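You operate a simulated robot arm through the tools that you are given. There is no shell and no other tool.

The job below is to be done with a simulated robot arm. You get a single attempt, and the scene is never put back.

Task
Mop the puddle, then refill the water glass on the brown coaster.
Fine: about 120 ml from the teal jug; mop with the white cloth; both go back; the mug stays empty. Set down upright: water glass, teal jug.

Only the result counts: the job must be done as asked and must still hold three seconds after the hand-in. Knocking over, shifting, dropping, spilling or breaking anything else fails it. Flat cloth is picked up by pressing the open fingertips on it (5 to 10 N) and closing them slowly along it; thin cloth reads only 2 to 8 mm in the jaws.

Robot
A 6-joint arm with a two-finger gripper, fixed in place. Base frame: the origin is at the foot of the arm, x ahead of it, y to its left, z up. Readings come in m, rad, newtons and seconds.
Its first joint turns from -2.897 to 2.897 rad. Payload 2.45 kg.
Tool frame: the origin (TCP) lies between the finger pads and is the grasp point; the fingertips stand 0.02 m ahead of it; z points along the fingers, y is the line along which they close. The gripper opens to 0.14 m. The gripper's body begins 0.168 m behind the TCP.
Orientation is that of the tool frame in the base frame, as a unit quaternion [x, y, z, w]. With the fingers straight down and closing along the base's y, the tool's x points along the base's -x, its y along +y and its z along -z.

Tools
- The arm moves only by the tool apply_moves. Its argument "moves" is a list of rows, each a list of 7 numbers: the shift along the tool's x, y, z in cm, then the turn, a rotation vector about the tool's x, y, z in degrees, then the finger opening in cm, from 0 to 14. In form: [[tx, ty, tz, ax, ay, az, gripper], ...]. A call has 1 to 20 rows; each row is the pose to reach, as a shift and turn from the pose commanded when the call began, along the tool's axes at that moment. A row lasts 0.2 s, in which the tool goes at most 0.05 m and 0.15 rad; a call with a longer step from one row to the next is refused whole, and so is a gripper value outside its range. Where a pose cannot be reached the arm comes as near as it can. A force on the tool above 40 N (or 10 N above the force at the start of the call, whichever is more), or a blocked arm, ends the call early, and 0.2 s more pass. Each finger travels about 0.045 m/s and halts on what it meets, pressing with about 38 N; the grip force reading is that of the motor and also rises with nothing between the fingers. The clock runs only during rows and for 0.2 s after the last one: add rows that repeat a pose to give the fingers time. The reply holds the time, the measured pose of the TCP, the force on the tool along the base axes, the opening and the grip force, in the units named above and with some noise, with the torque about the TCP (base axes, N m) and any sound that the robot's microphone picked up.
- Cameras (640 x 400 px; columns grow to the right, rows downward): "scene" is fixed at [0.0576, 0.6403, 1.4866]; the picture's right is [-0.56, -0.83, 0.00], its down [-0.42, 0.28, -0.86] and it looks along [0.72, -0.48, -0.50] (base axes); focal length 308 px, centre (320, 200). "wrist" rides on the gripper at [0.078, 0.011, -0.209] in the tool frame; the picture's right is [-0.14, 0.99, 0.00], its down [-0.92, -0.13, -0.37] and it looks along [-0.36, -0.05, 0.93] (tool axes); focal length 280 px, centre (320, 200). There is no depth. A picture from a camera that has moved, and an enlarged one, comes with that camera's place and axes in the base frame and with its lens. The place of the scene camera against the robot may be out by one fixed shift of up to 0.018 m in any direction.
- camera(camera): a new picture of that camera. It takes no simulated time.
- enlarge(camera, box): a new picture of the part [left, top, right, bottom] of that camera's present view, enlarged. It takes no simulated time.
- sign_off(): hands the job in; it is judged then, once.

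Places have to be worked out from the pictures, the camera data and where the tool is seen. Open the gripper and draw the arm clear of the work before you hand the job in, unless the task says otherwise.

The tools are called after ">>>" as name(argument=value, ...) on one line, values as JSON. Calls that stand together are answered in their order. apply_moves: Moves the arm, as the interface text tells. Its arguments: {"type":"object","properties":{"moves":{"type":"array","items":{"type":"array","items":{"type":"number"}}}},"required":["moves"]} The other tools are called the same way: camera (camera) takes a picture; enlarge (camera, box) takes an enlarged picture of a part of a camera's view; sign_off () hands the job in.

At the start:

```text
t: 0.0
tool_pos: [0.8118, 0.0929, 1.1422]
tcp_rot: [0.0, 1.0, 0.0, 0.0]
force: [1.2, -1.1, -1.2]
ft_torque: [-0.01, 0.01, 0.02]
width: 0.1401
grip_force: 0.1
```

scene: 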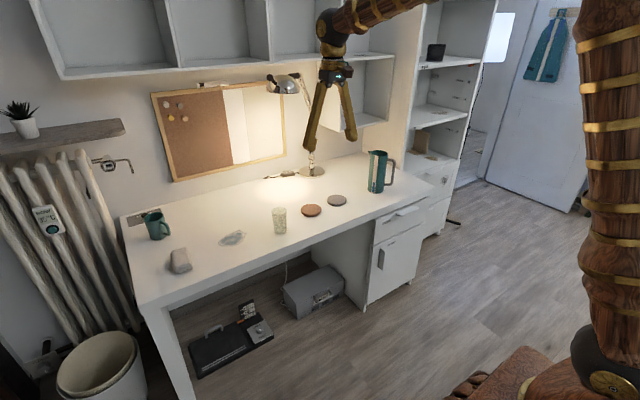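
wrist: 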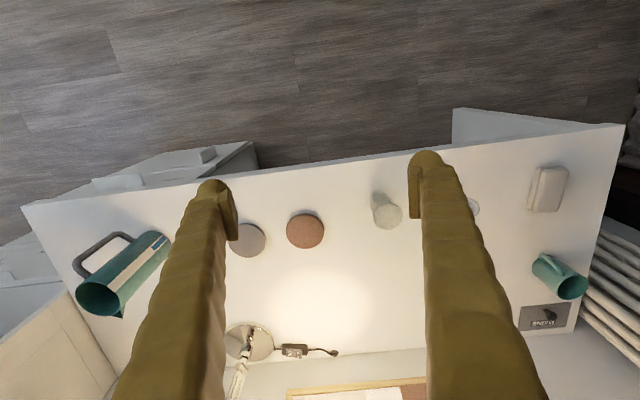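

I'll start by looking at the scene in detail with enlarged views before moving.

>>> enlarge(camera="scene", box=[120, 180, 280, 280])

>>> enlarge(camera="scene", box=[260, 130, 420, 230])

>>> enlarge(camera="wrist", box=[360, 100, 640, 340])

>>> enlarge(camera="wrist", box=[40, 140, 360, 380])

```text
4.00 times, centred on (200, 230) of scene
camera zoom: at [0.0576, 0.6403, 1.4866], right [-0.56, -0.83, 0.0], down [-0.42, 0.28, -0.86], along [0.72, -0.48, -0.5], focal length 1233 px, centre (800, 80)
```

zoom: 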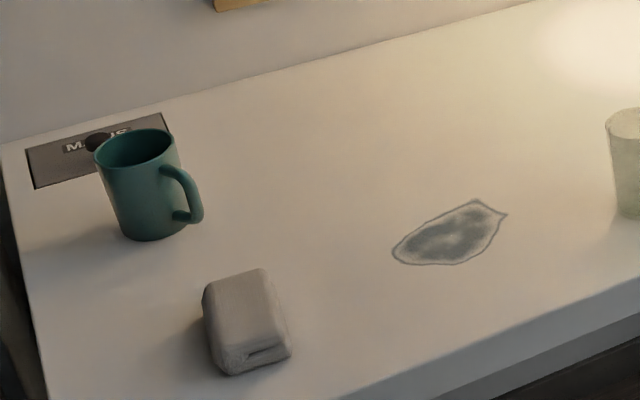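

```text
4.00 times, centred on (340, 180) of scene
camera zoom: at [0.0576, 0.6403, 1.4866], right [-0.56, -0.83, 0.0], down [-0.42, 0.28, -0.86], along [0.72, -0.48, -0.5], focal length 1233 px, centre (240, 280)
```

zoom: 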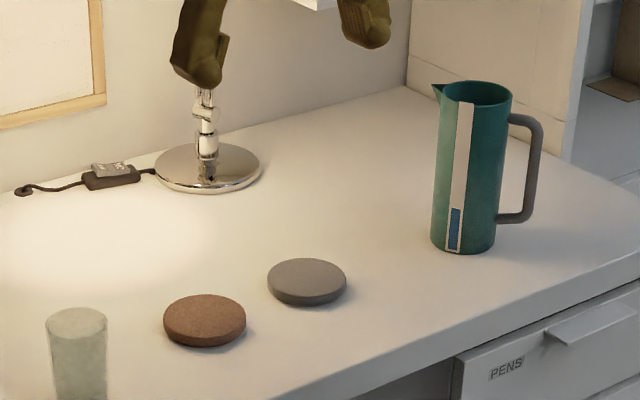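

```text
1.67 times, centred on (500, 220) of wrist
camera zoom: at [0.7336, 0.1041, 1.3522], right [0.14, 0.99, 0.0], down [0.92, -0.13, 0.37], along [0.36, -0.05, -0.93], focal length 467 px, centre (20, 167)
```

zoom: 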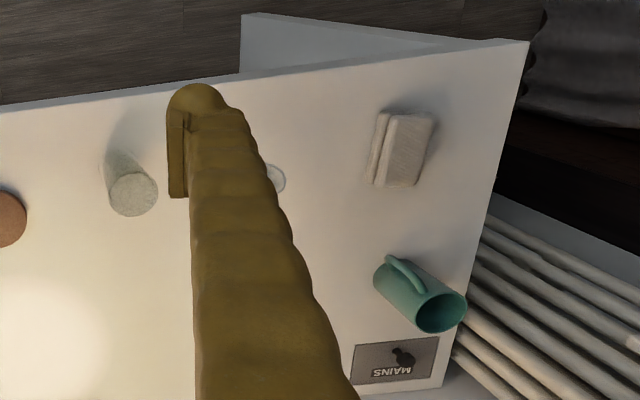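

```text
1.67 times, centred on (200, 260) of wrist
camera zoom: at [0.7336, 0.1041, 1.3522], right [0.14, 0.99, 0.0], down [0.92, -0.13, 0.37], along [0.36, -0.05, -0.93], focal length 467 px, centre (520, 100)
```

zoom: 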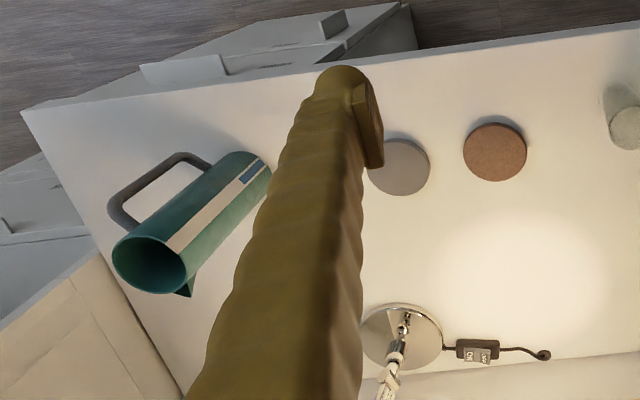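

The objects seem to lie about 1.0–1.1 m from the base, so I need more precise views. I'll zoom in on the glass, jug, cloth and mug.

>>> enlarge(camera="scene", box=[255, 190, 319, 240])

>>> enlarge(camera="scene", box=[350, 140, 414, 200])

>>> enlarge(camera="scene", box=[150, 225, 262, 285])

>>> enlarge(camera="wrist", box=[350, 160, 430, 240])

```text
8.00 times, centred on (287, 215) of scene
camera zoom: at [0.0576, 0.6403, 1.4866], right [-0.56, -0.83, 0.0], down [-0.42, 0.28, -0.86], along [0.72, -0.48, -0.5], focal length 2467 px, centre (584, 80)
```

zoom: 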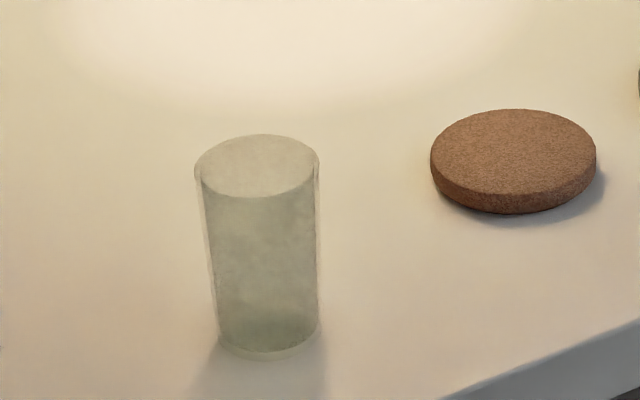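

```text
6.67 times, centred on (382, 170) of scene
camera zoom: at [0.0576, 0.6403, 1.4866], right [-0.56, -0.83, 0.0], down [-0.42, 0.28, -0.86], along [0.72, -0.48, -0.5], focal length 2056 px, centre (-93, 400)
```

zoom: 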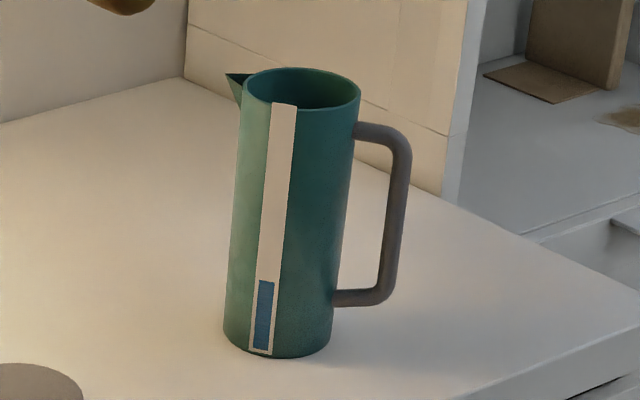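

```text
5.71 times, centred on (206, 255) of scene
camera zoom: at [0.0576, 0.6403, 1.4866], right [-0.56, -0.83, 0.0], down [-0.42, 0.28, -0.86], along [0.72, -0.48, -0.5], focal length 1762 px, centre (971, -114)
```

zoom: 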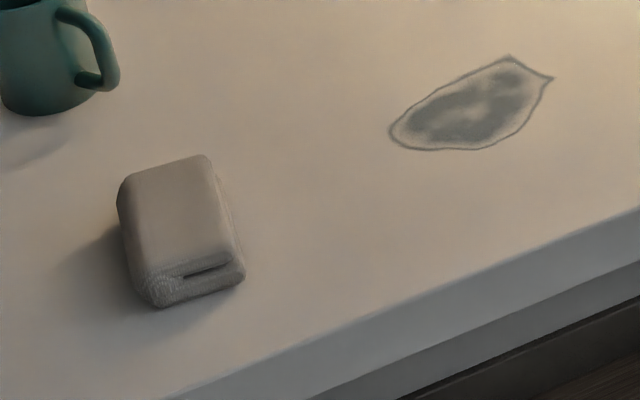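

```text
5.00 times, centred on (390, 200) of wrist
camera zoom: at [0.7336, 0.1041, 1.3522], right [0.14, 0.99, 0.0], down [0.92, -0.13, 0.37], along [0.36, -0.05, -0.93], focal length 1402 px, centre (-30, 200)
```

zoom: 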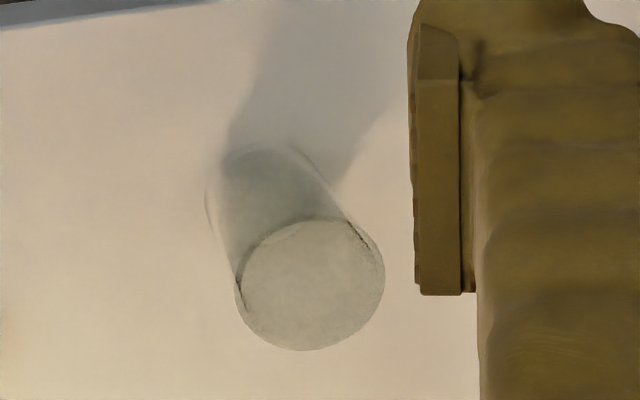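

The glass appears upright (wider rim) next to the coaster, and the jug gauge reads about 29 %. The cloth is a folded pad near (1.00, 0.58) and the puddle is near (1.05, 0.39). I'll move toward the cloth, tilting the tool forward 45°, to test reach and get a better view.

>>> apply_moves(moves=[[-1, 4, 0, 0, -4, 0, 14], [-2, 8, 1, 0, -8, 0, 14], [-3, 12, 2, 0, -12, 0, 14], [-4, 16, 4, 0, -16, 0, 14], [-5, 20, 6, 0, -20, 0, 14], [-6, 24, 8, 0, -24, 0, 14], [-7, 28, 9, 0, -28, 0, 14], [-8, 32, 10, 0, -32, 0, 14], [-9, 36, 11, 0, -36, 0, 14], [-10, 40, 12, 0, -40, 0, 14], [-10, 44, 13, 0, -43, 0, 14], [-10, 48, 14, 0, -45, 0, 14]])

```text
t: 2.6
tool_pos: [0.9144, 0.5695, 1.0024]
tcp_rot: [0.0, 0.924, 0.0, 0.383]
force: [-0.7, -0.2, 0.4]
ft_torque: [0.03, 0.03, 0.0]
width: 0.1402
grip_force: 0.1
```

>>> camera(camera="wrist")

>>> camera(camera="scene")

```text
taken
camera wrist: at [0.71, 0.5813, 1.0946], right [0.1, 0.99, 0.1], down [0.39, -0.13, 0.91], along [0.92, -0.05, -0.4], focal length 280 px, centre (320, 200)
```

wrist: 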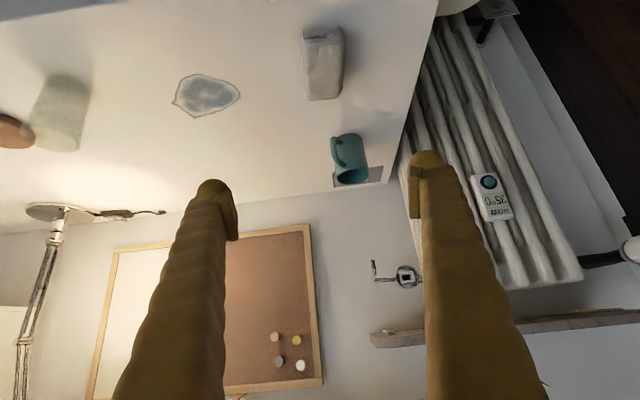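

```text
taken
```

scene: 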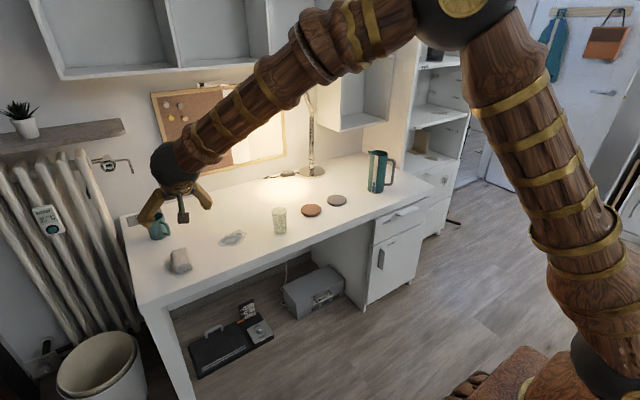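

The arm reached that pose easily, so tilted reach is fine. I'll enlarge the wrist view to inspect the cloth, the puddle and the glass.

>>> enlarge(camera="wrist", box=[160, 10, 400, 160])

>>> enlarge(camera="wrist", box=[0, 50, 160, 180])

>>> enlarge(camera="scene", box=[120, 180, 250, 290])

```text
2.67 times, centred on (280, 85) of wrist
camera zoom: at [0.71, 0.5813, 1.0946], right [0.1, 0.99, 0.1], down [0.39, -0.13, 0.91], along [0.92, -0.05, -0.4], focal length 748 px, centre (427, 507)
```

zoom: 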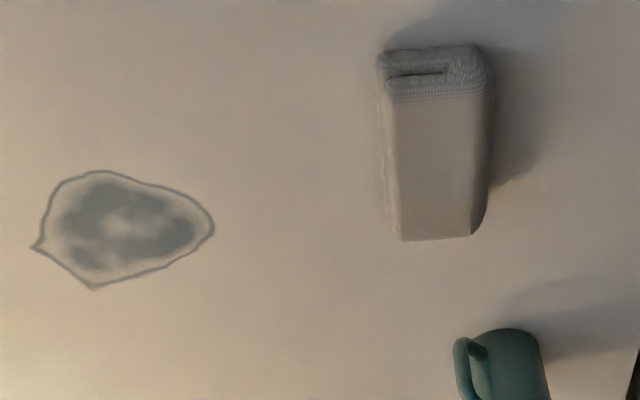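

```text
3.08 times, centred on (80, 115) of wrist
camera zoom: at [0.71, 0.5813, 1.0946], right [0.1, 0.99, 0.1], down [0.39, -0.13, 0.91], along [0.92, -0.05, -0.4], focal length 863 px, centre (1058, 462)
```

zoom: 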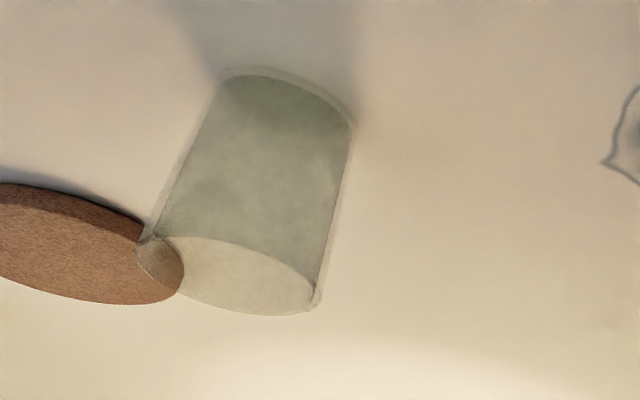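

```text
3.64 times, centred on (185, 235) of scene
camera zoom: at [0.0576, 0.6403, 1.4866], right [-0.56, -0.83, 0.0], down [-0.42, 0.28, -0.86], along [0.72, -0.48, -0.5], focal length 1121 px, centre (811, 73)
```

zoom: 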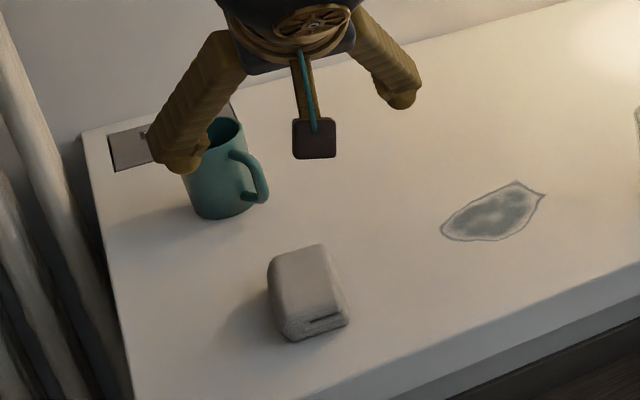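

The cloth pad spans about x 0.95–1.05 and y 0.565–0.615, with its top near 0.77 and the desk near 0.74. I'll move to just above it with the fingers straddling it, then check.

>>> apply_moves(moves=[[1, 0.4, 3.5, 0, 0, 0, 14], [2, 0.8, 7, 0, 0, 0, 14], [3, 1.2, 10.5, 0, 0, 0, 14], [4, 1.5, 14, 0, 0, 0, 14], [4.7, 1.7, 16.7, 0, 0, 0, 14], [4.7, 1.7, 16.7, 0, 0, 0, 14]])

>>> camera(camera="wrist")

>>> enlarge(camera="scene", box=[120, 180, 250, 290])

```text
t: 4.0
tool_pos: [0.9978, 0.5878, 0.8503]
tcp_rot: [0.001, 0.924, 0.0, 0.384]
force: [0.1, -0.2, -0.1]
ft_torque: [0.0, -0.02, 0.01]
width: 0.1402
grip_force: 0.0
```

```text
taken
camera wrist: at [0.7943, 0.5986, 0.9441], right [0.1, 0.99, 0.1], down [0.39, -0.13, 0.91], along [0.92, -0.05, -0.4], focal length 280 px, centre (320, 200)
```

wrist: 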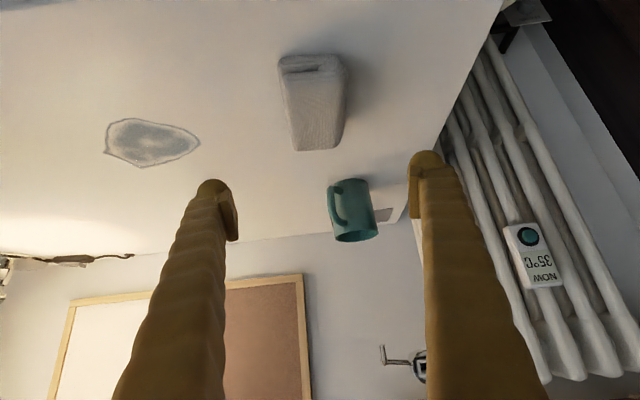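

```text
3.64 times, centred on (185, 235) of scene
camera zoom: at [0.0576, 0.6403, 1.4866], right [-0.56, -0.83, 0.0], down [-0.42, 0.28, -0.86], along [0.72, -0.48, -0.5], focal length 1121 px, centre (811, 73)
```

zoom: 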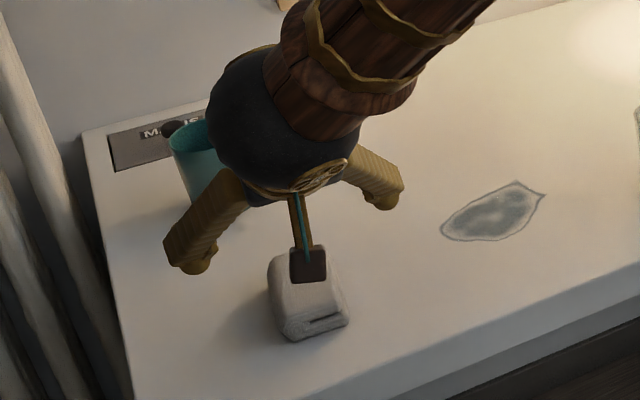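

The gripper is centred over the cloth (centre about (1.00, 0.592)). I'll descend until the TCP is near 0.778, keeping the tips just above the desk.

>>> apply_moves(moves=[[1.3, 0.1, 1.3, 0, 0, 0, 14], [2.6, 0.2, 2.6, 0, 0, 0, 14], [3.6, 0.3, 3.6, 0, 0, 0, 14], [4.4, 0.3, 4.4, 0, 0, 0, 14], [5.0, 0.3, 5.0, 0, 0, 0, 14], [5.0, 0.3, 5.0, 0, 0, 0, 14]])

>>> camera(camera="wrist")

>>> enlarge(camera="scene", box=[120, 180, 250, 290])

```text
t: 5.4
tool_pos: [0.9949, 0.5911, 0.7799]
tcp_rot: [0.0, 0.924, 0.001, 0.383]
force: [-0.1, 0.5, 0.6]
ft_torque: [0.0, -0.01, -0.04]
width: 0.1401
grip_force: 0.1
```

```text
taken
camera wrist: at [0.7934, 0.6024, 0.8731], right [0.1, 0.99, 0.1], down [0.39, -0.13, 0.91], along [0.92, -0.05, -0.4], focal length 280 px, centre (320, 200)
```

wrist: 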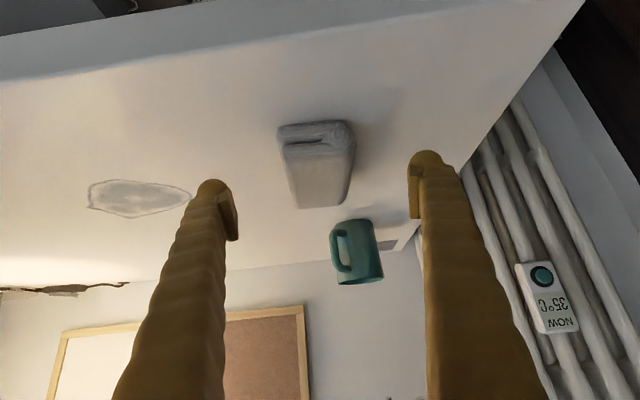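

```text
3.64 times, centred on (185, 235) of scene
camera zoom: at [0.0576, 0.6403, 1.4866], right [-0.56, -0.83, 0.0], down [-0.42, 0.28, -0.86], along [0.72, -0.48, -0.5], focal length 1121 px, centre (811, 73)
```

zoom: 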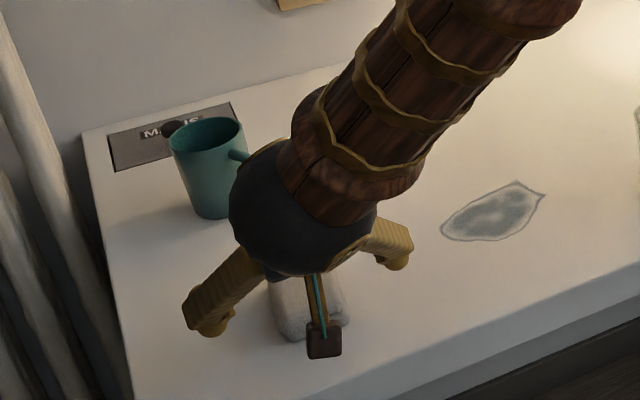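

No contact yet, and the fingers straddle the pad. I'll go 5 mm lower for a deeper bite, then close the fingers gradually on the cloth.

>>> apply_moves(moves=[[0.2, 0, 0.2, 0, 0, 0, 14], [0.35, 0, 0.35, 0, 0, 0, 14], [0.35, 0, 0.35, 0, 0, 0, 13], [0.35, 0, 0.35, 0, 0, 0, 12], [0.35, 0, 0.35, 0, 0, 0, 11], [0.35, 0, 0.35, 0, 0, 0, 10], [0.35, 0, 0.35, 0, 0, 0, 9], [0.35, 0, 0.35, 0, 0, 0, 8], [0.35, 0, 0.35, 0, 0, 0, 7], [0.35, 0, 0.35, 0, 0, 0, 6.5]])

>>> camera(camera="wrist")

```text
t: 7.6
tool_pos: [0.9964, 0.592, 0.7744]
tcp_rot: [0.0, 0.924, 0.0, 0.383]
force: [0.5, -0.5, 0.5]
ft_torque: [0.01, 0.02, 0.02]
width: 0.0652
grip_force: 0.0
```

```text
taken
camera wrist: at [0.7933, 0.6031, 0.8686], right [0.1, 0.99, 0.1], down [0.39, -0.13, 0.91], along [0.92, -0.05, -0.4], focal length 280 px, centre (320, 200)
```

wrist: 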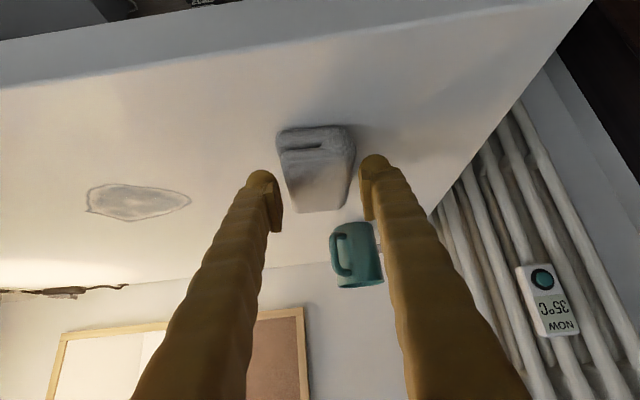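

The fingers are centred on either side of the pad. I'll close the rest of the way slowly to grip it.

>>> apply_moves(moves=[[0, 0, 0, 0, 0, 0, 6], [0, 0, 0, 0, 0, 0, 5.5], [0, 0, 0, 0, 0, 0, 5], [0, 0, 0, 0, 0, 0, 4.5], [0, 0, 0, 0, 0, 0, 4], [0, 0, 0, 0, 0, 0, 3.5], [0, 0, 0, 0, 0, 0, 3], [0, 0, 0, 0, 0, 0, 3]])

>>> camera(camera="wrist")

```text
t: 9.4
tool_pos: [0.9961, 0.5922, 0.7746]
tcp_rot: [0.001, 0.924, 0.0, 0.383]
force: [0.6, 0.6, 0.8]
ft_torque: [0.02, 0.02, -0.05]
width: 0.0609
grip_force: 37.8
```

```text
taken
camera wrist: at [0.7933, 0.6031, 0.8686], right [0.1, 0.99, 0.1], down [0.39, -0.13, 0.91], along [0.92, -0.05, -0.4], focal length 280 px, centre (320, 200)
```

wrist: 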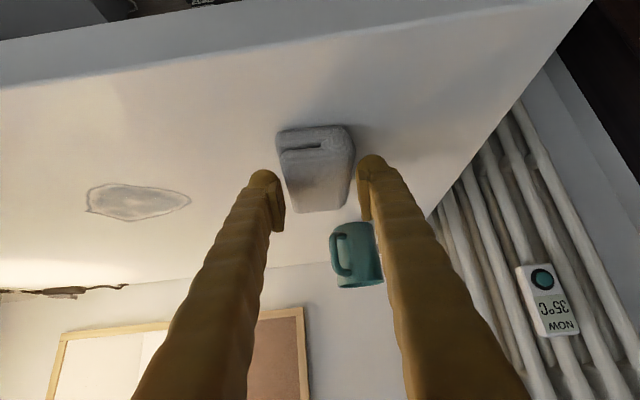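

The pad is gripped at 6.1 cm wide with the TCP at (0.996, 0.592, 0.7745), which I'll use as its return pose. I'll lift it 5 cm and carry it to the +y side of the puddle, which spans about x 1.00–1.085 and y 0.34–0.45.

>>> apply_moves(moves=[[-1, 0, -1, 0, 0, 0, 3], [-2.2, 0, -2.2, 0, 0, 0, 3], [-3.54, 0, -3.54, 0, 0, 0, 3], [-3.54, 0, -3.54, 0, 0, 0, 3]])

>>> camera(camera="wrist")

>>> enlarge(camera="scene", box=[120, 180, 250, 290])

```text
t: 10.4
tool_pos: [0.9953, 0.5926, 0.8253]
tcp_rot: [0.0, 0.924, 0.0, 0.382]
force: [0.3, -0.2, -0.1]
ft_torque: [0.01, 0.0, -0.01]
width: 0.0608
grip_force: 38.5
```

```text
taken
camera wrist: at [0.7927, 0.6043, 0.9186], right [0.1, 0.99, 0.1], down [0.39, -0.13, 0.91], along [0.92, -0.05, -0.4], focal length 280 px, centre (320, 200)
```

wrist: 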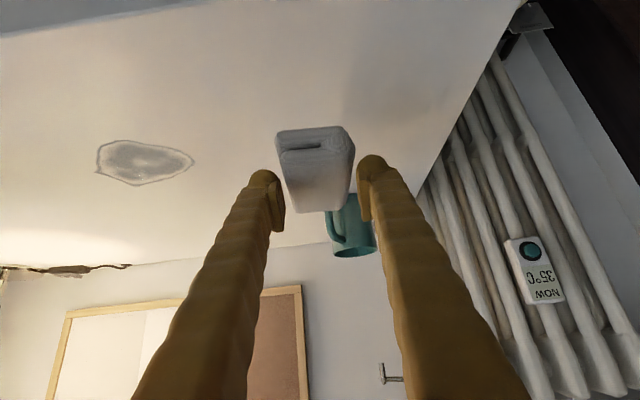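

```text
3.64 times, centred on (185, 235) of scene
camera zoom: at [0.0576, 0.6403, 1.4866], right [-0.56, -0.83, 0.0], down [-0.42, 0.28, -0.86], along [0.72, -0.48, -0.5], focal length 1121 px, centre (811, 73)
```

zoom: 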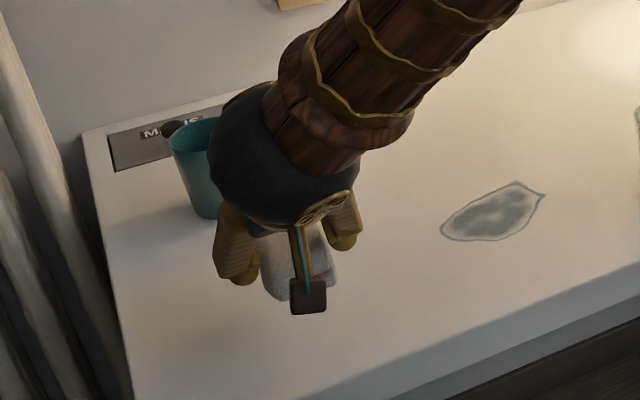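

The cloth is held securely. I'll carry it to (1.04, 0.475) at the same height.

>>> apply_moves(moves=[[-0.8, -3, 0.8, 0, 0, 0, 3], [-1.6, -6, 1.6, 0, 0, 0, 3], [-2.4, -9, 2.4, 0, 0, 0, 3], [-3.15, -11.7, 3.15, 0, 0, 0, 3], [-3.15, -11.7, 3.15, 0, 0, 0, 3]])

>>> camera(camera="wrist")

```text
t: 11.6
tool_pos: [1.0427, 0.4746, 0.8251]
tcp_rot: [0.0, 0.924, 0.0, 0.383]
force: [-0.2, 0.6, -1.8]
ft_torque: [-0.02, -0.02, 0.01]
width: 0.0608
grip_force: 37.8
```

```text
taken
camera wrist: at [0.8392, 0.4849, 0.9187], right [0.1, 0.99, 0.1], down [0.39, -0.13, 0.91], along [0.92, -0.05, -0.4], focal length 280 px, centre (320, 200)
```

wrist: 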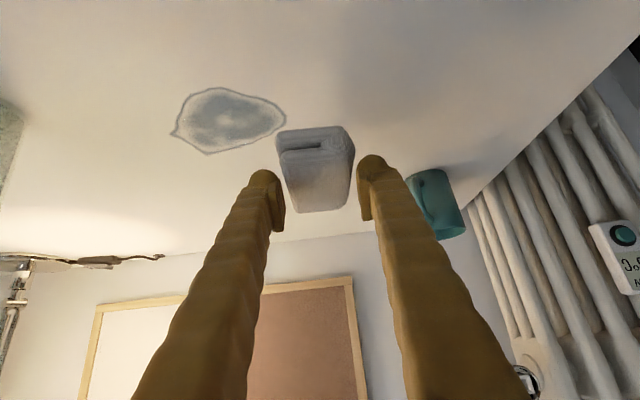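

The puddle location is confirmed (x 1.00–1.08, y 0.34–0.45). I'll lower the cloth to the desk just beside it, slowing near contact.

>>> apply_moves(moves=[[1.0, 0, 1.0, 0, 0, 0, 3], [2.0, 0, 2.0, 0, 0, 0, 3], [2.8, 0, 2.8, 0, 0, 0, 3], [3.2, 0, 3.2, 0, 0, 0, 3], [3.4, 0, 3.4, 0, 0, 0, 3], [3.5, 0, 3.5, 0, 0, 0, 3], [3.55, 0, 3.55, 0, 0, 0, 3], [3.55, 0, 3.55, 0, 0, 0, 3]])

```text
t: 13.4
tool_pos: [1.0414, 0.4771, 0.7751]
tcp_rot: [0.0, 0.924, 0.0, 0.383]
force: [-0.1, 0.1, -0.1]
ft_torque: [0.0, 0.0, 0.0]
width: 0.0604
grip_force: 38.3
```

There's no contact force yet at 0.775. I'll press down a few millimetres more.

>>> apply_moves(moves=[[0.07, 0, 0.07, 0, 0, 0, 3], [0.14, 0, 0.14, 0, 0, 0, 3], [0.2, 0, 0.2, 0, 0, 0, 3], [0.2, 0, 0.2, 0, 0, 0, 3]])

```text
t: 14.5
tool_pos: [1.0414, 0.4766, 0.7748]
tcp_rot: [0.0, 0.923, 0.0, 0.384]
force: [1.4, -0.2, 1.8]
ft_torque: [0.14, 0.09, -0.08]
width: 0.0606
grip_force: 38.1
stopped in row 4: the force on the tool passed its limit at 41 N (the readings are from after the stop); the commanded pose is now the measured one
```

The desk contact is stiff and at about this height. I'll add just a fraction of a millimetre to get a light pressing force.

>>> apply_moves(moves=[[0.03, 0, 0.03, 0, 0, 0, 3], [0.03, 0, 0.03, 0, 0, 0, 3], [0.03, 0, 0.03, 0, 0, 0, 3]])

```text
t: 15.3
tool_pos: [1.043, 0.4776, 0.7748]
tcp_rot: [0.0, 0.923, 0.001, 0.384]
force: [-2.7, 5.2, 13.4]
ft_torque: [0.32, 0.05, -0.02]
width: 0.0608
grip_force: 38.3
```

Contact is about 13 N. I'll ease off slightly and sweep across the puddle in −y.

>>> apply_moves(moves=[[-0.012, -0.8, -0.012, 0, 0, 0, 3], [-0.012, -1.6, -0.012, 0, 0, 0, 3], [-0.012, -2.4, -0.012, 0, 0, 0, 3], [-0.012, -3.2, -0.012, 0, 0, 0, 3], [-0.012, -4.0, -0.012, 0, 0, 0, 3], [-0.012, -4.8, -0.012, 0, 0, 0, 3], [-0.012, -5.6, -0.012, 0, 0, 0, 3], [-0.012, -6.4, -0.012, 0, 0, 0, 3], [-0.012, -7.2, -0.012, 0, 0, 0, 3], [-0.012, -8.0, -0.012, 0, 0, 0, 3], [-0.012, -8.8, -0.012, 0, 0, 0, 3], [-0.012, -9.6, -0.012, 0, 0, 0, 3], [-0.012, -10.4, -0.012, 0, 0, 0, 3], [-0.012, -11.2, -0.012, 0, 0, 0, 3], [-0.012, -12.0, -0.012, 0, 0, 0, 3], [-0.012, -12.7, -0.012, 0, 0, 0, 3]])

>>> camera(camera="wrist")

>>> enlarge(camera="scene", box=[170, 180, 300, 280])

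```text
t: 18.7
tool_pos: [1.042, 0.3498, 0.7739]
tcp_rot: [0.0, 0.923, 0.001, 0.384]
force: [-1.3, 6.2, 16.4]
ft_torque: [0.2, 0.08, -0.04]
width: 0.0604
grip_force: 37.9
```

```text
taken
camera wrist: at [0.8385, 0.3611, 0.8675], right [0.1, 0.99, 0.1], down [0.39, -0.13, 0.91], along [0.92, -0.05, -0.4], focal length 280 px, centre (320, 200)
```

wrist: 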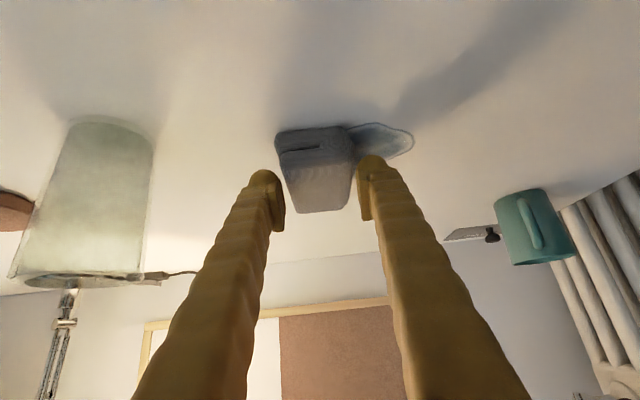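

```text
4.00 times, centred on (235, 230) of scene
camera zoom: at [0.0576, 0.6403, 1.4866], right [-0.56, -0.83, 0.0], down [-0.42, 0.28, -0.86], along [0.72, -0.48, -0.5], focal length 1233 px, centre (660, 80)
```

zoom: 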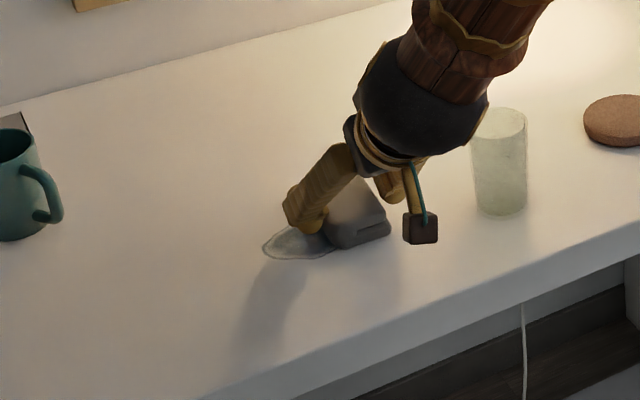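

The cloth has darkened, so it is absorbing water. I'll sweep back in +y, and then check how the puddle changes.

>>> apply_moves(moves=[[-0.01, 0.8, -0.01, 0, 0, 0, 3], [-0.01, 1.6, -0.01, 0, 0, 0, 3], [-0.01, 2.4, -0.01, 0, 0, 0, 3], [-0.01, 3.2, -0.01, 0, 0, 0, 3], [-0.01, 4.0, -0.01, 0, 0, 0, 3], [-0.01, 4.8, -0.01, 0, 0, 0, 3], [-0.01, 5.6, -0.01, 0, 0, 0, 3], [-0.01, 6.4, -0.01, 0, 0, 0, 3], [-0.01, 7.2, -0.01, 0, 0, 0, 3], [-0.01, 8.0, -0.01, 0, 0, 0, 3], [-0.01, 8.8, -0.01, 0, 0, 0, 3], [-0.01, 9.6, -0.01, 0, 0, 0, 3], [-0.01, 10.4, -0.01, 0, 0, 0, 3], [-0.01, 11.2, -0.01, 0, 0, 0, 3], [-0.01, 12.0, -0.01, 0, 0, 0, 3], [-0.01, 13.0, -0.01, 0, 0, 0, 3]])

>>> camera(camera="wrist")

>>> enlarge(camera="scene", box=[170, 180, 300, 280])

```text
t: 22.1
tool_pos: [1.0427, 0.482, 0.7744]
tcp_rot: [0.0, 0.924, 0.001, 0.384]
force: [0.4, 1.1, 0.7]
ft_torque: [0.07, 0.09, -0.04]
width: 0.0608
grip_force: 38.1
```

```text
taken
camera wrist: at [0.8391, 0.4925, 0.8676], right [0.1, 0.99, 0.1], down [0.39, -0.13, 0.91], along [0.92, -0.05, -0.4], focal length 280 px, centre (320, 200)
```

wrist: 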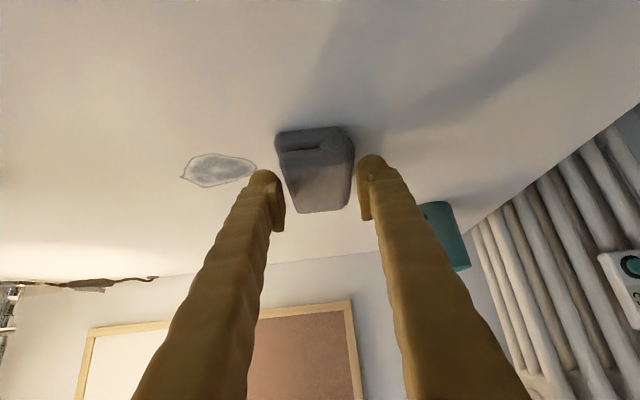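

```text
4.00 times, centred on (235, 230) of scene
camera zoom: at [0.0576, 0.6403, 1.4866], right [-0.56, -0.83, 0.0], down [-0.42, 0.28, -0.86], along [0.72, -0.48, -0.5], focal length 1233 px, centre (660, 80)
```

zoom: 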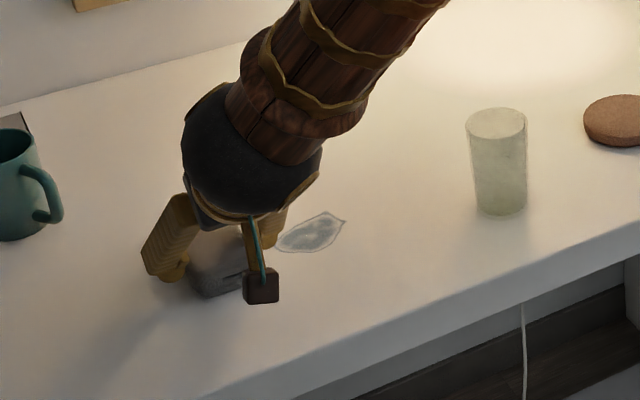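

The puddle has shrunk to roughly 60 % of its size, so the mopping works. Pressure has dropped to near zero, so I'll press slightly more and keep sweeping back and forth.

>>> apply_moves(moves=[[0.02, 0, 0.02, 0, 0, 0, 3], [0.02, -1.0, 0.02, 0, 0, 0, 3], [0.02, -2.0, 0.02, 0, 0, 0, 3], [0.02, -3.0, 0.02, 0, 0, 0, 3], [0.02, -4.0, 0.02, 0, 0, 0, 3], [0.02, -5.0, 0.02, 0, 0, 0, 3], [0.02, -6.0, 0.02, 0, 0, 0, 3], [0.02, -7.0, 0.02, 0, 0, 0, 3], [0.02, -8.0, 0.02, 0, 0, 0, 3], [0.02, -9.0, 0.02, 0, 0, 0, 3], [0.02, -10.0, 0.02, 0, 0, 0, 3], [0.02, -11.0, 0.02, 0, 0, 0, 3], [0.02, -12.0, 0.02, 0, 0, 0, 3], [0.02, -12.5, 0.02, 0, 0, 0, 3]])

>>> apply_moves(moves=[[0, 1.0, 0, 0, 0, 0, 3], [0, 2.0, 0, 0, 0, 0, 3], [0, 3.0, 0, 0, 0, 0, 3], [0, 4.0, 0, 0, 0, 0, 3], [0, 5.0, 0, 0, 0, 0, 3], [0, 6.0, 0, 0, 0, 0, 3], [0, 7.0, 0, 0, 0, 0, 3], [0, 8.0, 0, 0, 0, 0, 3], [0, 9.0, 0, 0, 0, 0, 3], [0, 10.0, 0, 0, 0, 0, 3], [0, 11.0, 0, 0, 0, 0, 3], [0, 12.0, 0, 0, 0, 0, 3], [0, 12.5, 0, 0, 0, 0, 3]])

>>> camera(camera="wrist")

>>> enlarge(camera="scene", box=[170, 180, 300, 280])

```text
t: 25.1
tool_pos: [1.041, 0.355, 0.7726]
tcp_rot: [-0.001, 0.923, 0.001, 0.384]
force: [1.6, 10.3, 26.8]
ft_torque: [0.37, -0.01, 0.03]
width: 0.0605
grip_force: 38.2
```

```text
t: 27.9
tool_pos: [1.0429, 0.4808, 0.7743]
tcp_rot: [0.0, 0.923, 0.001, 0.384]
force: [0.6, -3.2, 11.8]
ft_torque: [0.03, 0.05, -0.06]
width: 0.0607
grip_force: 37.9
```

```text
taken
camera wrist: at [0.8389, 0.4911, 0.8668], right [0.1, 0.99, 0.1], down [0.39, -0.13, 0.91], along [0.92, -0.05, -0.4], focal length 280 px, centre (320, 200)
```

wrist: 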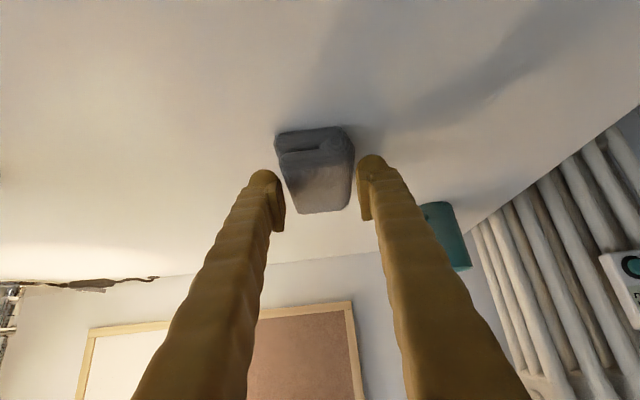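

```text
4.00 times, centred on (235, 230) of scene
camera zoom: at [0.0576, 0.6403, 1.4866], right [-0.56, -0.83, 0.0], down [-0.42, 0.28, -0.86], along [0.72, -0.48, -0.5], focal length 1233 px, centre (660, 80)
```

zoom: 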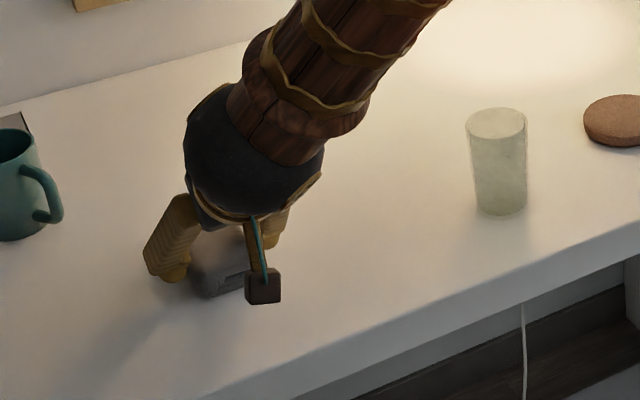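

The puddle appears gone in both views. To be sure, I'll do one more pass pair, offset in x (1.02 going out, 1.06 coming back).

>>> apply_moves(moves=[[0.7, 0, -0.7, 0, 0, 0, 3], [1.41, -1, -1.41, 0, 0, 0, 3], [1.41, -2, -1.41, 0, 0, 0, 3], [1.41, -3, -1.41, 0, 0, 0, 3], [1.405, -4, -1.415, 0, 0, 0, 3], [1.405, -5, -1.415, 0, 0, 0, 3], [1.405, -6, -1.415, 0, 0, 0, 3], [1.405, -7, -1.415, 0, 0, 0, 3], [1.4, -8, -1.42, 0, 0, 0, 3], [1.4, -9, -1.42, 0, 0, 0, 3], [1.4, -10, -1.42, 0, 0, 0, 3], [1.4, -11, -1.42, 0, 0, 0, 3], [1.4, -12, -1.42, 0, 0, 0, 3], [1.4, -12.5, -1.42, 0, 0, 0, 3], [0.7, -12.5, -0.72, 0, 0, 0, 3], [0, -12.5, -0.02, 0, 0, 0, 3], [-0.7, -12.5, 0.68, 0, 0, 0, 3], [-1.42, -12.5, 1.4, 0, 0, 0, 3]])

>>> apply_moves(moves=[[0, 1.0, 0, 0, 0, 0, 3], [0, 2.0, 0, 0, 0, 0, 3], [0, 3.0, 0, 0, 0, 0, 3], [0, 4.0, 0, 0, 0, 0, 3], [0, 5.0, 0, 0, 0, 0, 3], [0, 6.0, 0, 0, 0, 0, 3], [0, 7.0, 0, 0, 0, 0, 3], [0, 8.0, 0, 0, 0, 0, 3], [0, 9.0, 0, 0, 0, 0, 3], [0, 10.0, 0, 0, 0, 0, 3], [0, 11.0, 0, 0, 0, 0, 3], [0, 12.0, 0, 0, 0, 0, 3], [0, 12.5, 0, 0, 0, 0, 3]])

>>> enlarge(camera="scene", box=[170, 180, 300, 280])

```text
t: 31.7
tool_pos: [1.0636, 0.354, 0.7743]
tcp_rot: [-0.001, 0.923, 0.001, 0.384]
force: [-0.3, -0.2, 0.0]
ft_torque: [-0.01, 0.01, 0.0]
width: 0.0605
grip_force: 37.7
```

```text
t: 34.5
tool_pos: [1.061, 0.4798, 0.7739]
tcp_rot: [-0.001, 0.924, 0.001, 0.383]
force: [-0.2, -4.6, 11.4]
ft_torque: [0.0, -0.02, -0.04]
width: 0.0607
grip_force: 38.3
```

```text
4.00 times, centred on (235, 230) of scene
camera zoom: at [0.0576, 0.6403, 1.4866], right [-0.56, -0.83, 0.0], down [-0.42, 0.28, -0.86], along [0.72, -0.48, -0.5], focal length 1233 px, centre (660, 80)
```

zoom: 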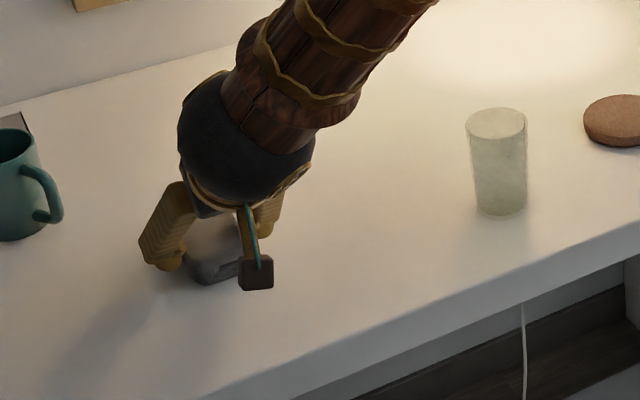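

The puddle is mopped up. I'll lift the cloth and carry it back above its original spot (TCP 0.996, 0.592).

>>> apply_moves(moves=[[-0.7, 0, -0.7, 0, 0, 0, 3], [-1.7, 0, -1.7, 0, 0, 0, 3], [-2.83, 0, -2.83, 0, 0, 0, 3], [-1.7, 2.8, -4.0, 0, 0, 0, 3], [-0.5, 5.6, -5.1, 0, 0, 0, 3], [0.6, 8.4, -6.3, 0, 0, 0, 3], [1.77, 11.2, -7.43, 0, 0, 0, 3], [1.77, 11.2, -7.43, 0, 0, 0, 3]])

>>> camera(camera="wrist")

```text
t: 36.3
tool_pos: [0.9975, 0.5908, 0.815]
tcp_rot: [0.0, 0.923, 0.001, 0.384]
force: [-0.1, -0.1, -0.5]
ft_torque: [-0.01, 0.0, -0.02]
width: 0.0605
grip_force: 38.3
```

```text
taken
camera wrist: at [0.7939, 0.6017, 0.9074], right [0.1, 0.99, 0.1], down [0.39, -0.13, 0.91], along [0.92, -0.05, -0.4], focal length 280 px, centre (320, 200)
```

wrist: 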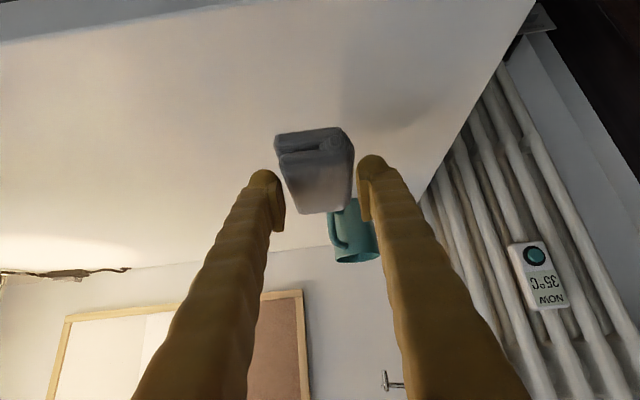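

The clear desk is visible where the puddle was. I'll lower the cloth onto its original place.

>>> apply_moves(moves=[[0.9, 0.1, 0.8, 0, 0, 0, 3], [1.8, 0.1, 1.7, 0, 0, 0, 3], [2.4, 0.1, 2.3, 0, 0, 0, 3], [2.7, 0.1, 2.6, 0, 0, 0, 3], [2.83, 0.1, 2.72, 0, 0, 0, 3], [2.87, 0.1, 2.76, 0, 0, 0, 3], [2.87, 0.1, 2.76, 0, 0, 0, 3]])

```text
t: 37.9
tool_pos: [0.9959, 0.5932, 0.7746]
tcp_rot: [-0.001, 0.924, 0.001, 0.383]
force: [-0.7, -1.4, -0.2]
ft_torque: [0.0, -0.02, 0.0]
width: 0.0605
grip_force: 38.1
```

The cloth is back at its original pose, practically touching the desk. I'll open the fingers slowly.

>>> apply_moves(moves=[[0.02, 0, 0.02, 0, 0, 0, 4], [0.02, 0, 0.02, 0, 0, 0, 6.2], [0.02, 0, 0.02, 0, 0, 0, 6.6], [0.02, 0, 0.02, 0, 0, 0, 7.2], [0.02, 0, 0.02, 0, 0, 0, 8], [0.02, 0, 0.02, 0, 0, 0, 9], [0.02, 0, 0.02, 0, 0, 0, 10.5], [0.02, 0, 0.02, 0, 0, 0, 12], [0.02, 0, 0.02, 0, 0, 0, 12]])

>>> camera(camera="wrist")

```text
t: 39.9
tool_pos: [0.9974, 0.5923, 0.7738]
tcp_rot: [-0.001, 0.924, 0.001, 0.383]
force: [0.9, 0.1, 0.7]
ft_torque: [0.01, -0.01, 0.02]
width: 0.12
grip_force: 0.0
```

```text
taken
camera wrist: at [0.7934, 0.6036, 0.8674], right [0.1, 0.99, 0.1], down [0.39, -0.13, 0.91], along [0.92, -0.05, -0.4], focal length 280 px, centre (320, 200)
```

wrist: 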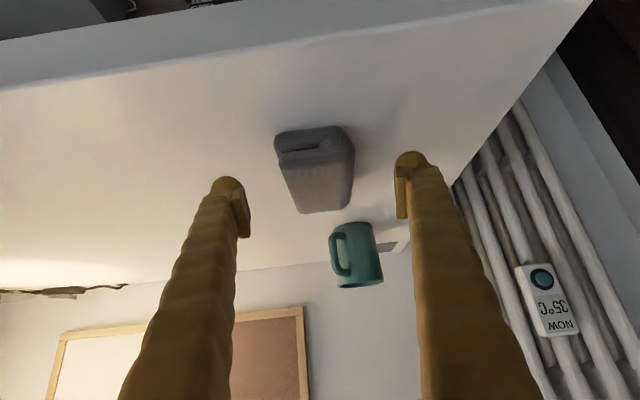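

The cloth is back in place and released, showing its darkened wet surface. I'll lift straight up, then move to a viewing pose in front of the glass with less tilt (30°).

>>> apply_moves(moves=[[-2.5, 0, -2.5, 0, 0, 0, 12], [-5.5, 0, -5.5, 0, 0, 0, 13], [-8.5, 0, -8.5, 0, 0, 0, 14], [-8.5, -4, -10.4, 0, 2, 0, 14], [-8.6, -8.1, -12.3, 0, 4, 0, 14], [-8.7, -12.2, -14.2, 0, 6, 0, 14], [-8.7, -16.3, -16.1, 0, 8, 0, 14], [-8.8, -20.4, -18.0, 0, 10, 0, 14], [-8.9, -24.5, -19.9, 0, 12, 0, 14], [-9.0, -28.6, -21.8, 0, 13, 0, 14], [-9.0, -32.7, -23.7, 0, 14, 0, 14], [-9.1, -36.7, -25.7, 0, 15, 0, 14], [-9.1, -36.7, -25.7, 0, 15, 0, 14]])

>>> camera(camera="wrist")

>>> camera(camera="scene")

```text
t: 42.7
tool_pos: [0.8797, 0.2229, 1.0149]
tcp_rot: [0.0, 0.966, 0.001, 0.26]
force: [0.5, -0.6, 0.6]
ft_torque: [-0.04, 0.01, -0.04]
width: 0.1401
grip_force: 0.0
```

```text
taken
camera wrist: at [0.7068, 0.2332, 1.1583], right [0.12, 0.99, 0.07], down [0.61, -0.13, 0.78], along [0.78, -0.05, -0.62], focal length 280 px, centre (320, 200)
```

wrist: 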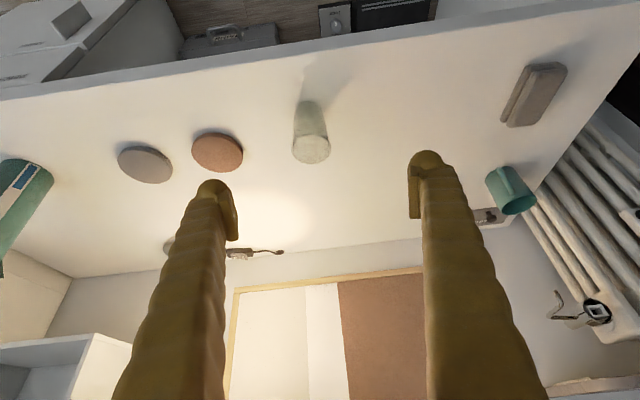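

```text
taken
```

scene: 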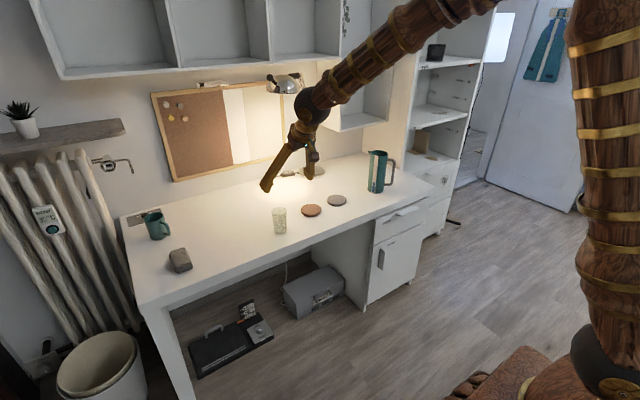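

This is a good view of the glass and both coasters. I'll enlarge it to locate them precisely and check what the glass contains.

>>> enlarge(camera="wrist", box=[270, 80, 360, 180])

>>> enlarge(camera="wrist", box=[100, 110, 260, 210])

>>> enlarge(camera="scene", box=[255, 190, 335, 240])

>>> enlarge(camera="scene", box=[130, 180, 290, 280])

```text
4.00 times, centred on (315, 130) of wrist
camera zoom: at [0.7068, 0.2332, 1.1583], right [0.12, 0.99, 0.07], down [0.61, -0.13, 0.78], along [0.78, -0.05, -0.62], focal length 1122 px, centre (340, 480)
```

zoom: 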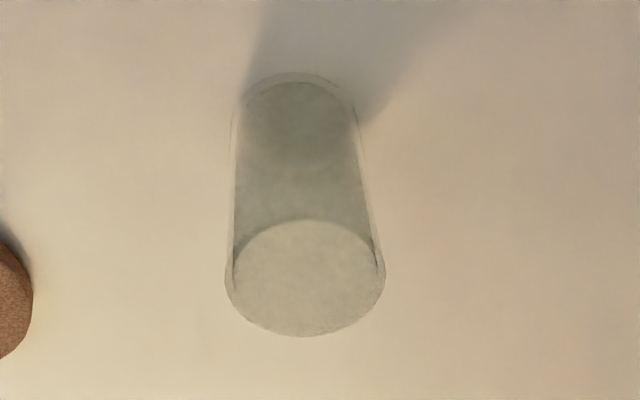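

```text
4.00 times, centred on (180, 160) of wrist
camera zoom: at [0.7068, 0.2332, 1.1583], right [0.12, 0.99, 0.07], down [0.61, -0.13, 0.78], along [0.78, -0.05, -0.62], focal length 1122 px, centre (880, 360)
```

zoom: 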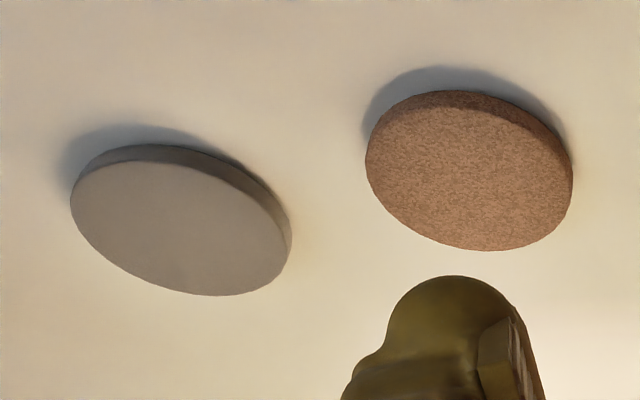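

```text
8.00 times, centred on (295, 215) of scene
camera zoom: at [0.0576, 0.6403, 1.4866], right [-0.56, -0.83, 0.0], down [-0.42, 0.28, -0.86], along [0.72, -0.48, -0.5], focal length 2467 px, centre (520, 80)
```

zoom: 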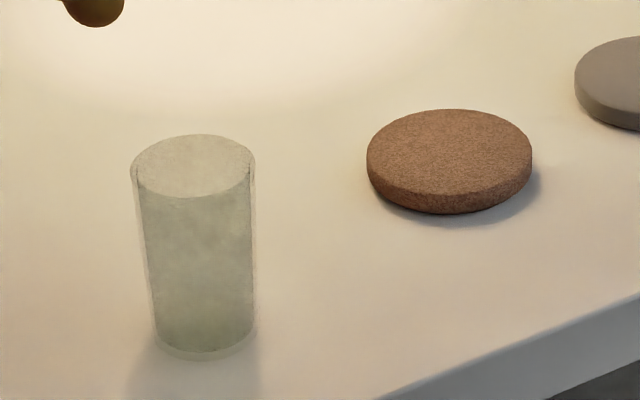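

```text
4.00 times, centred on (210, 230) of scene
camera zoom: at [0.0576, 0.6403, 1.4866], right [-0.56, -0.83, 0.0], down [-0.42, 0.28, -0.86], along [0.72, -0.48, -0.5], focal length 1233 px, centre (760, 80)
```

zoom: 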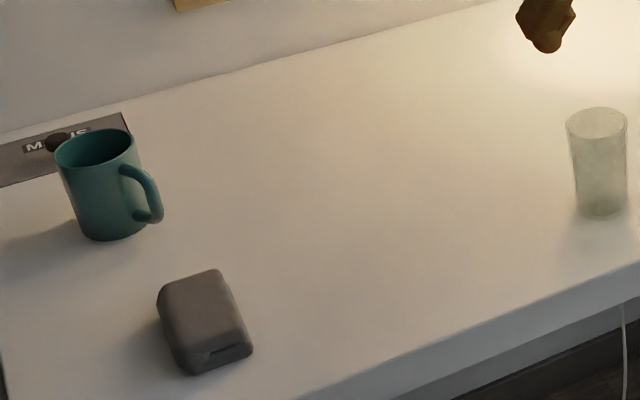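

The cloth sits back in its original place, and there is no trace of the puddle. The glass is near (0.979, 0.211) and the brown coaster near (1.035, 0.03). I'll move to a pre-grasp pose behind the glass and verify centring.

>>> apply_moves(moves=[[0.6, -0.3, 3, 0, 0, 0, 14], [1.2, -0.6, 6, 0, 0, 0, 14], [1.8, -1.0, 9, 0, 0, 0, 14], [2.47, -1.3, 12.1, 0, 0, 0, 14], [2.47, -1.3, 12.1, 0, 0, 0, 14]])

>>> camera(camera="wrist")

>>> enlarge(camera="scene", box=[230, 150, 350, 250])

```text
t: 43.9
tool_pos: [0.9192, 0.2116, 0.9018]
tcp_rot: [-0.001, 0.966, 0.001, 0.26]
force: [0.1, -0.2, -0.4]
ft_torque: [0.02, -0.02, -0.03]
width: 0.1402
grip_force: 0.0
```

```text
taken
camera wrist: at [0.7466, 0.2225, 1.045], right [0.12, 0.99, 0.07], down [0.61, -0.13, 0.78], along [0.78, -0.05, -0.62], focal length 280 px, centre (320, 200)
```

wrist: 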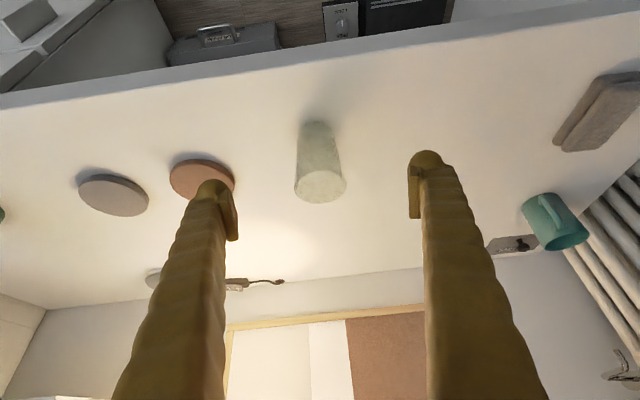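

```text
4.00 times, centred on (290, 200) of scene
camera zoom: at [0.0576, 0.6403, 1.4866], right [-0.56, -0.83, 0.0], down [-0.42, 0.28, -0.86], along [0.72, -0.48, -0.5], focal length 1233 px, centre (440, 200)
```

zoom: 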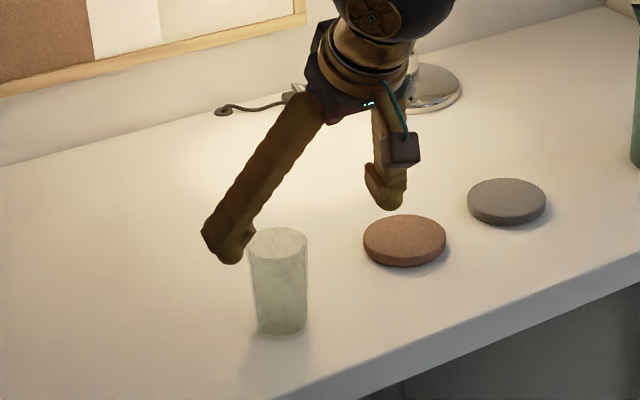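

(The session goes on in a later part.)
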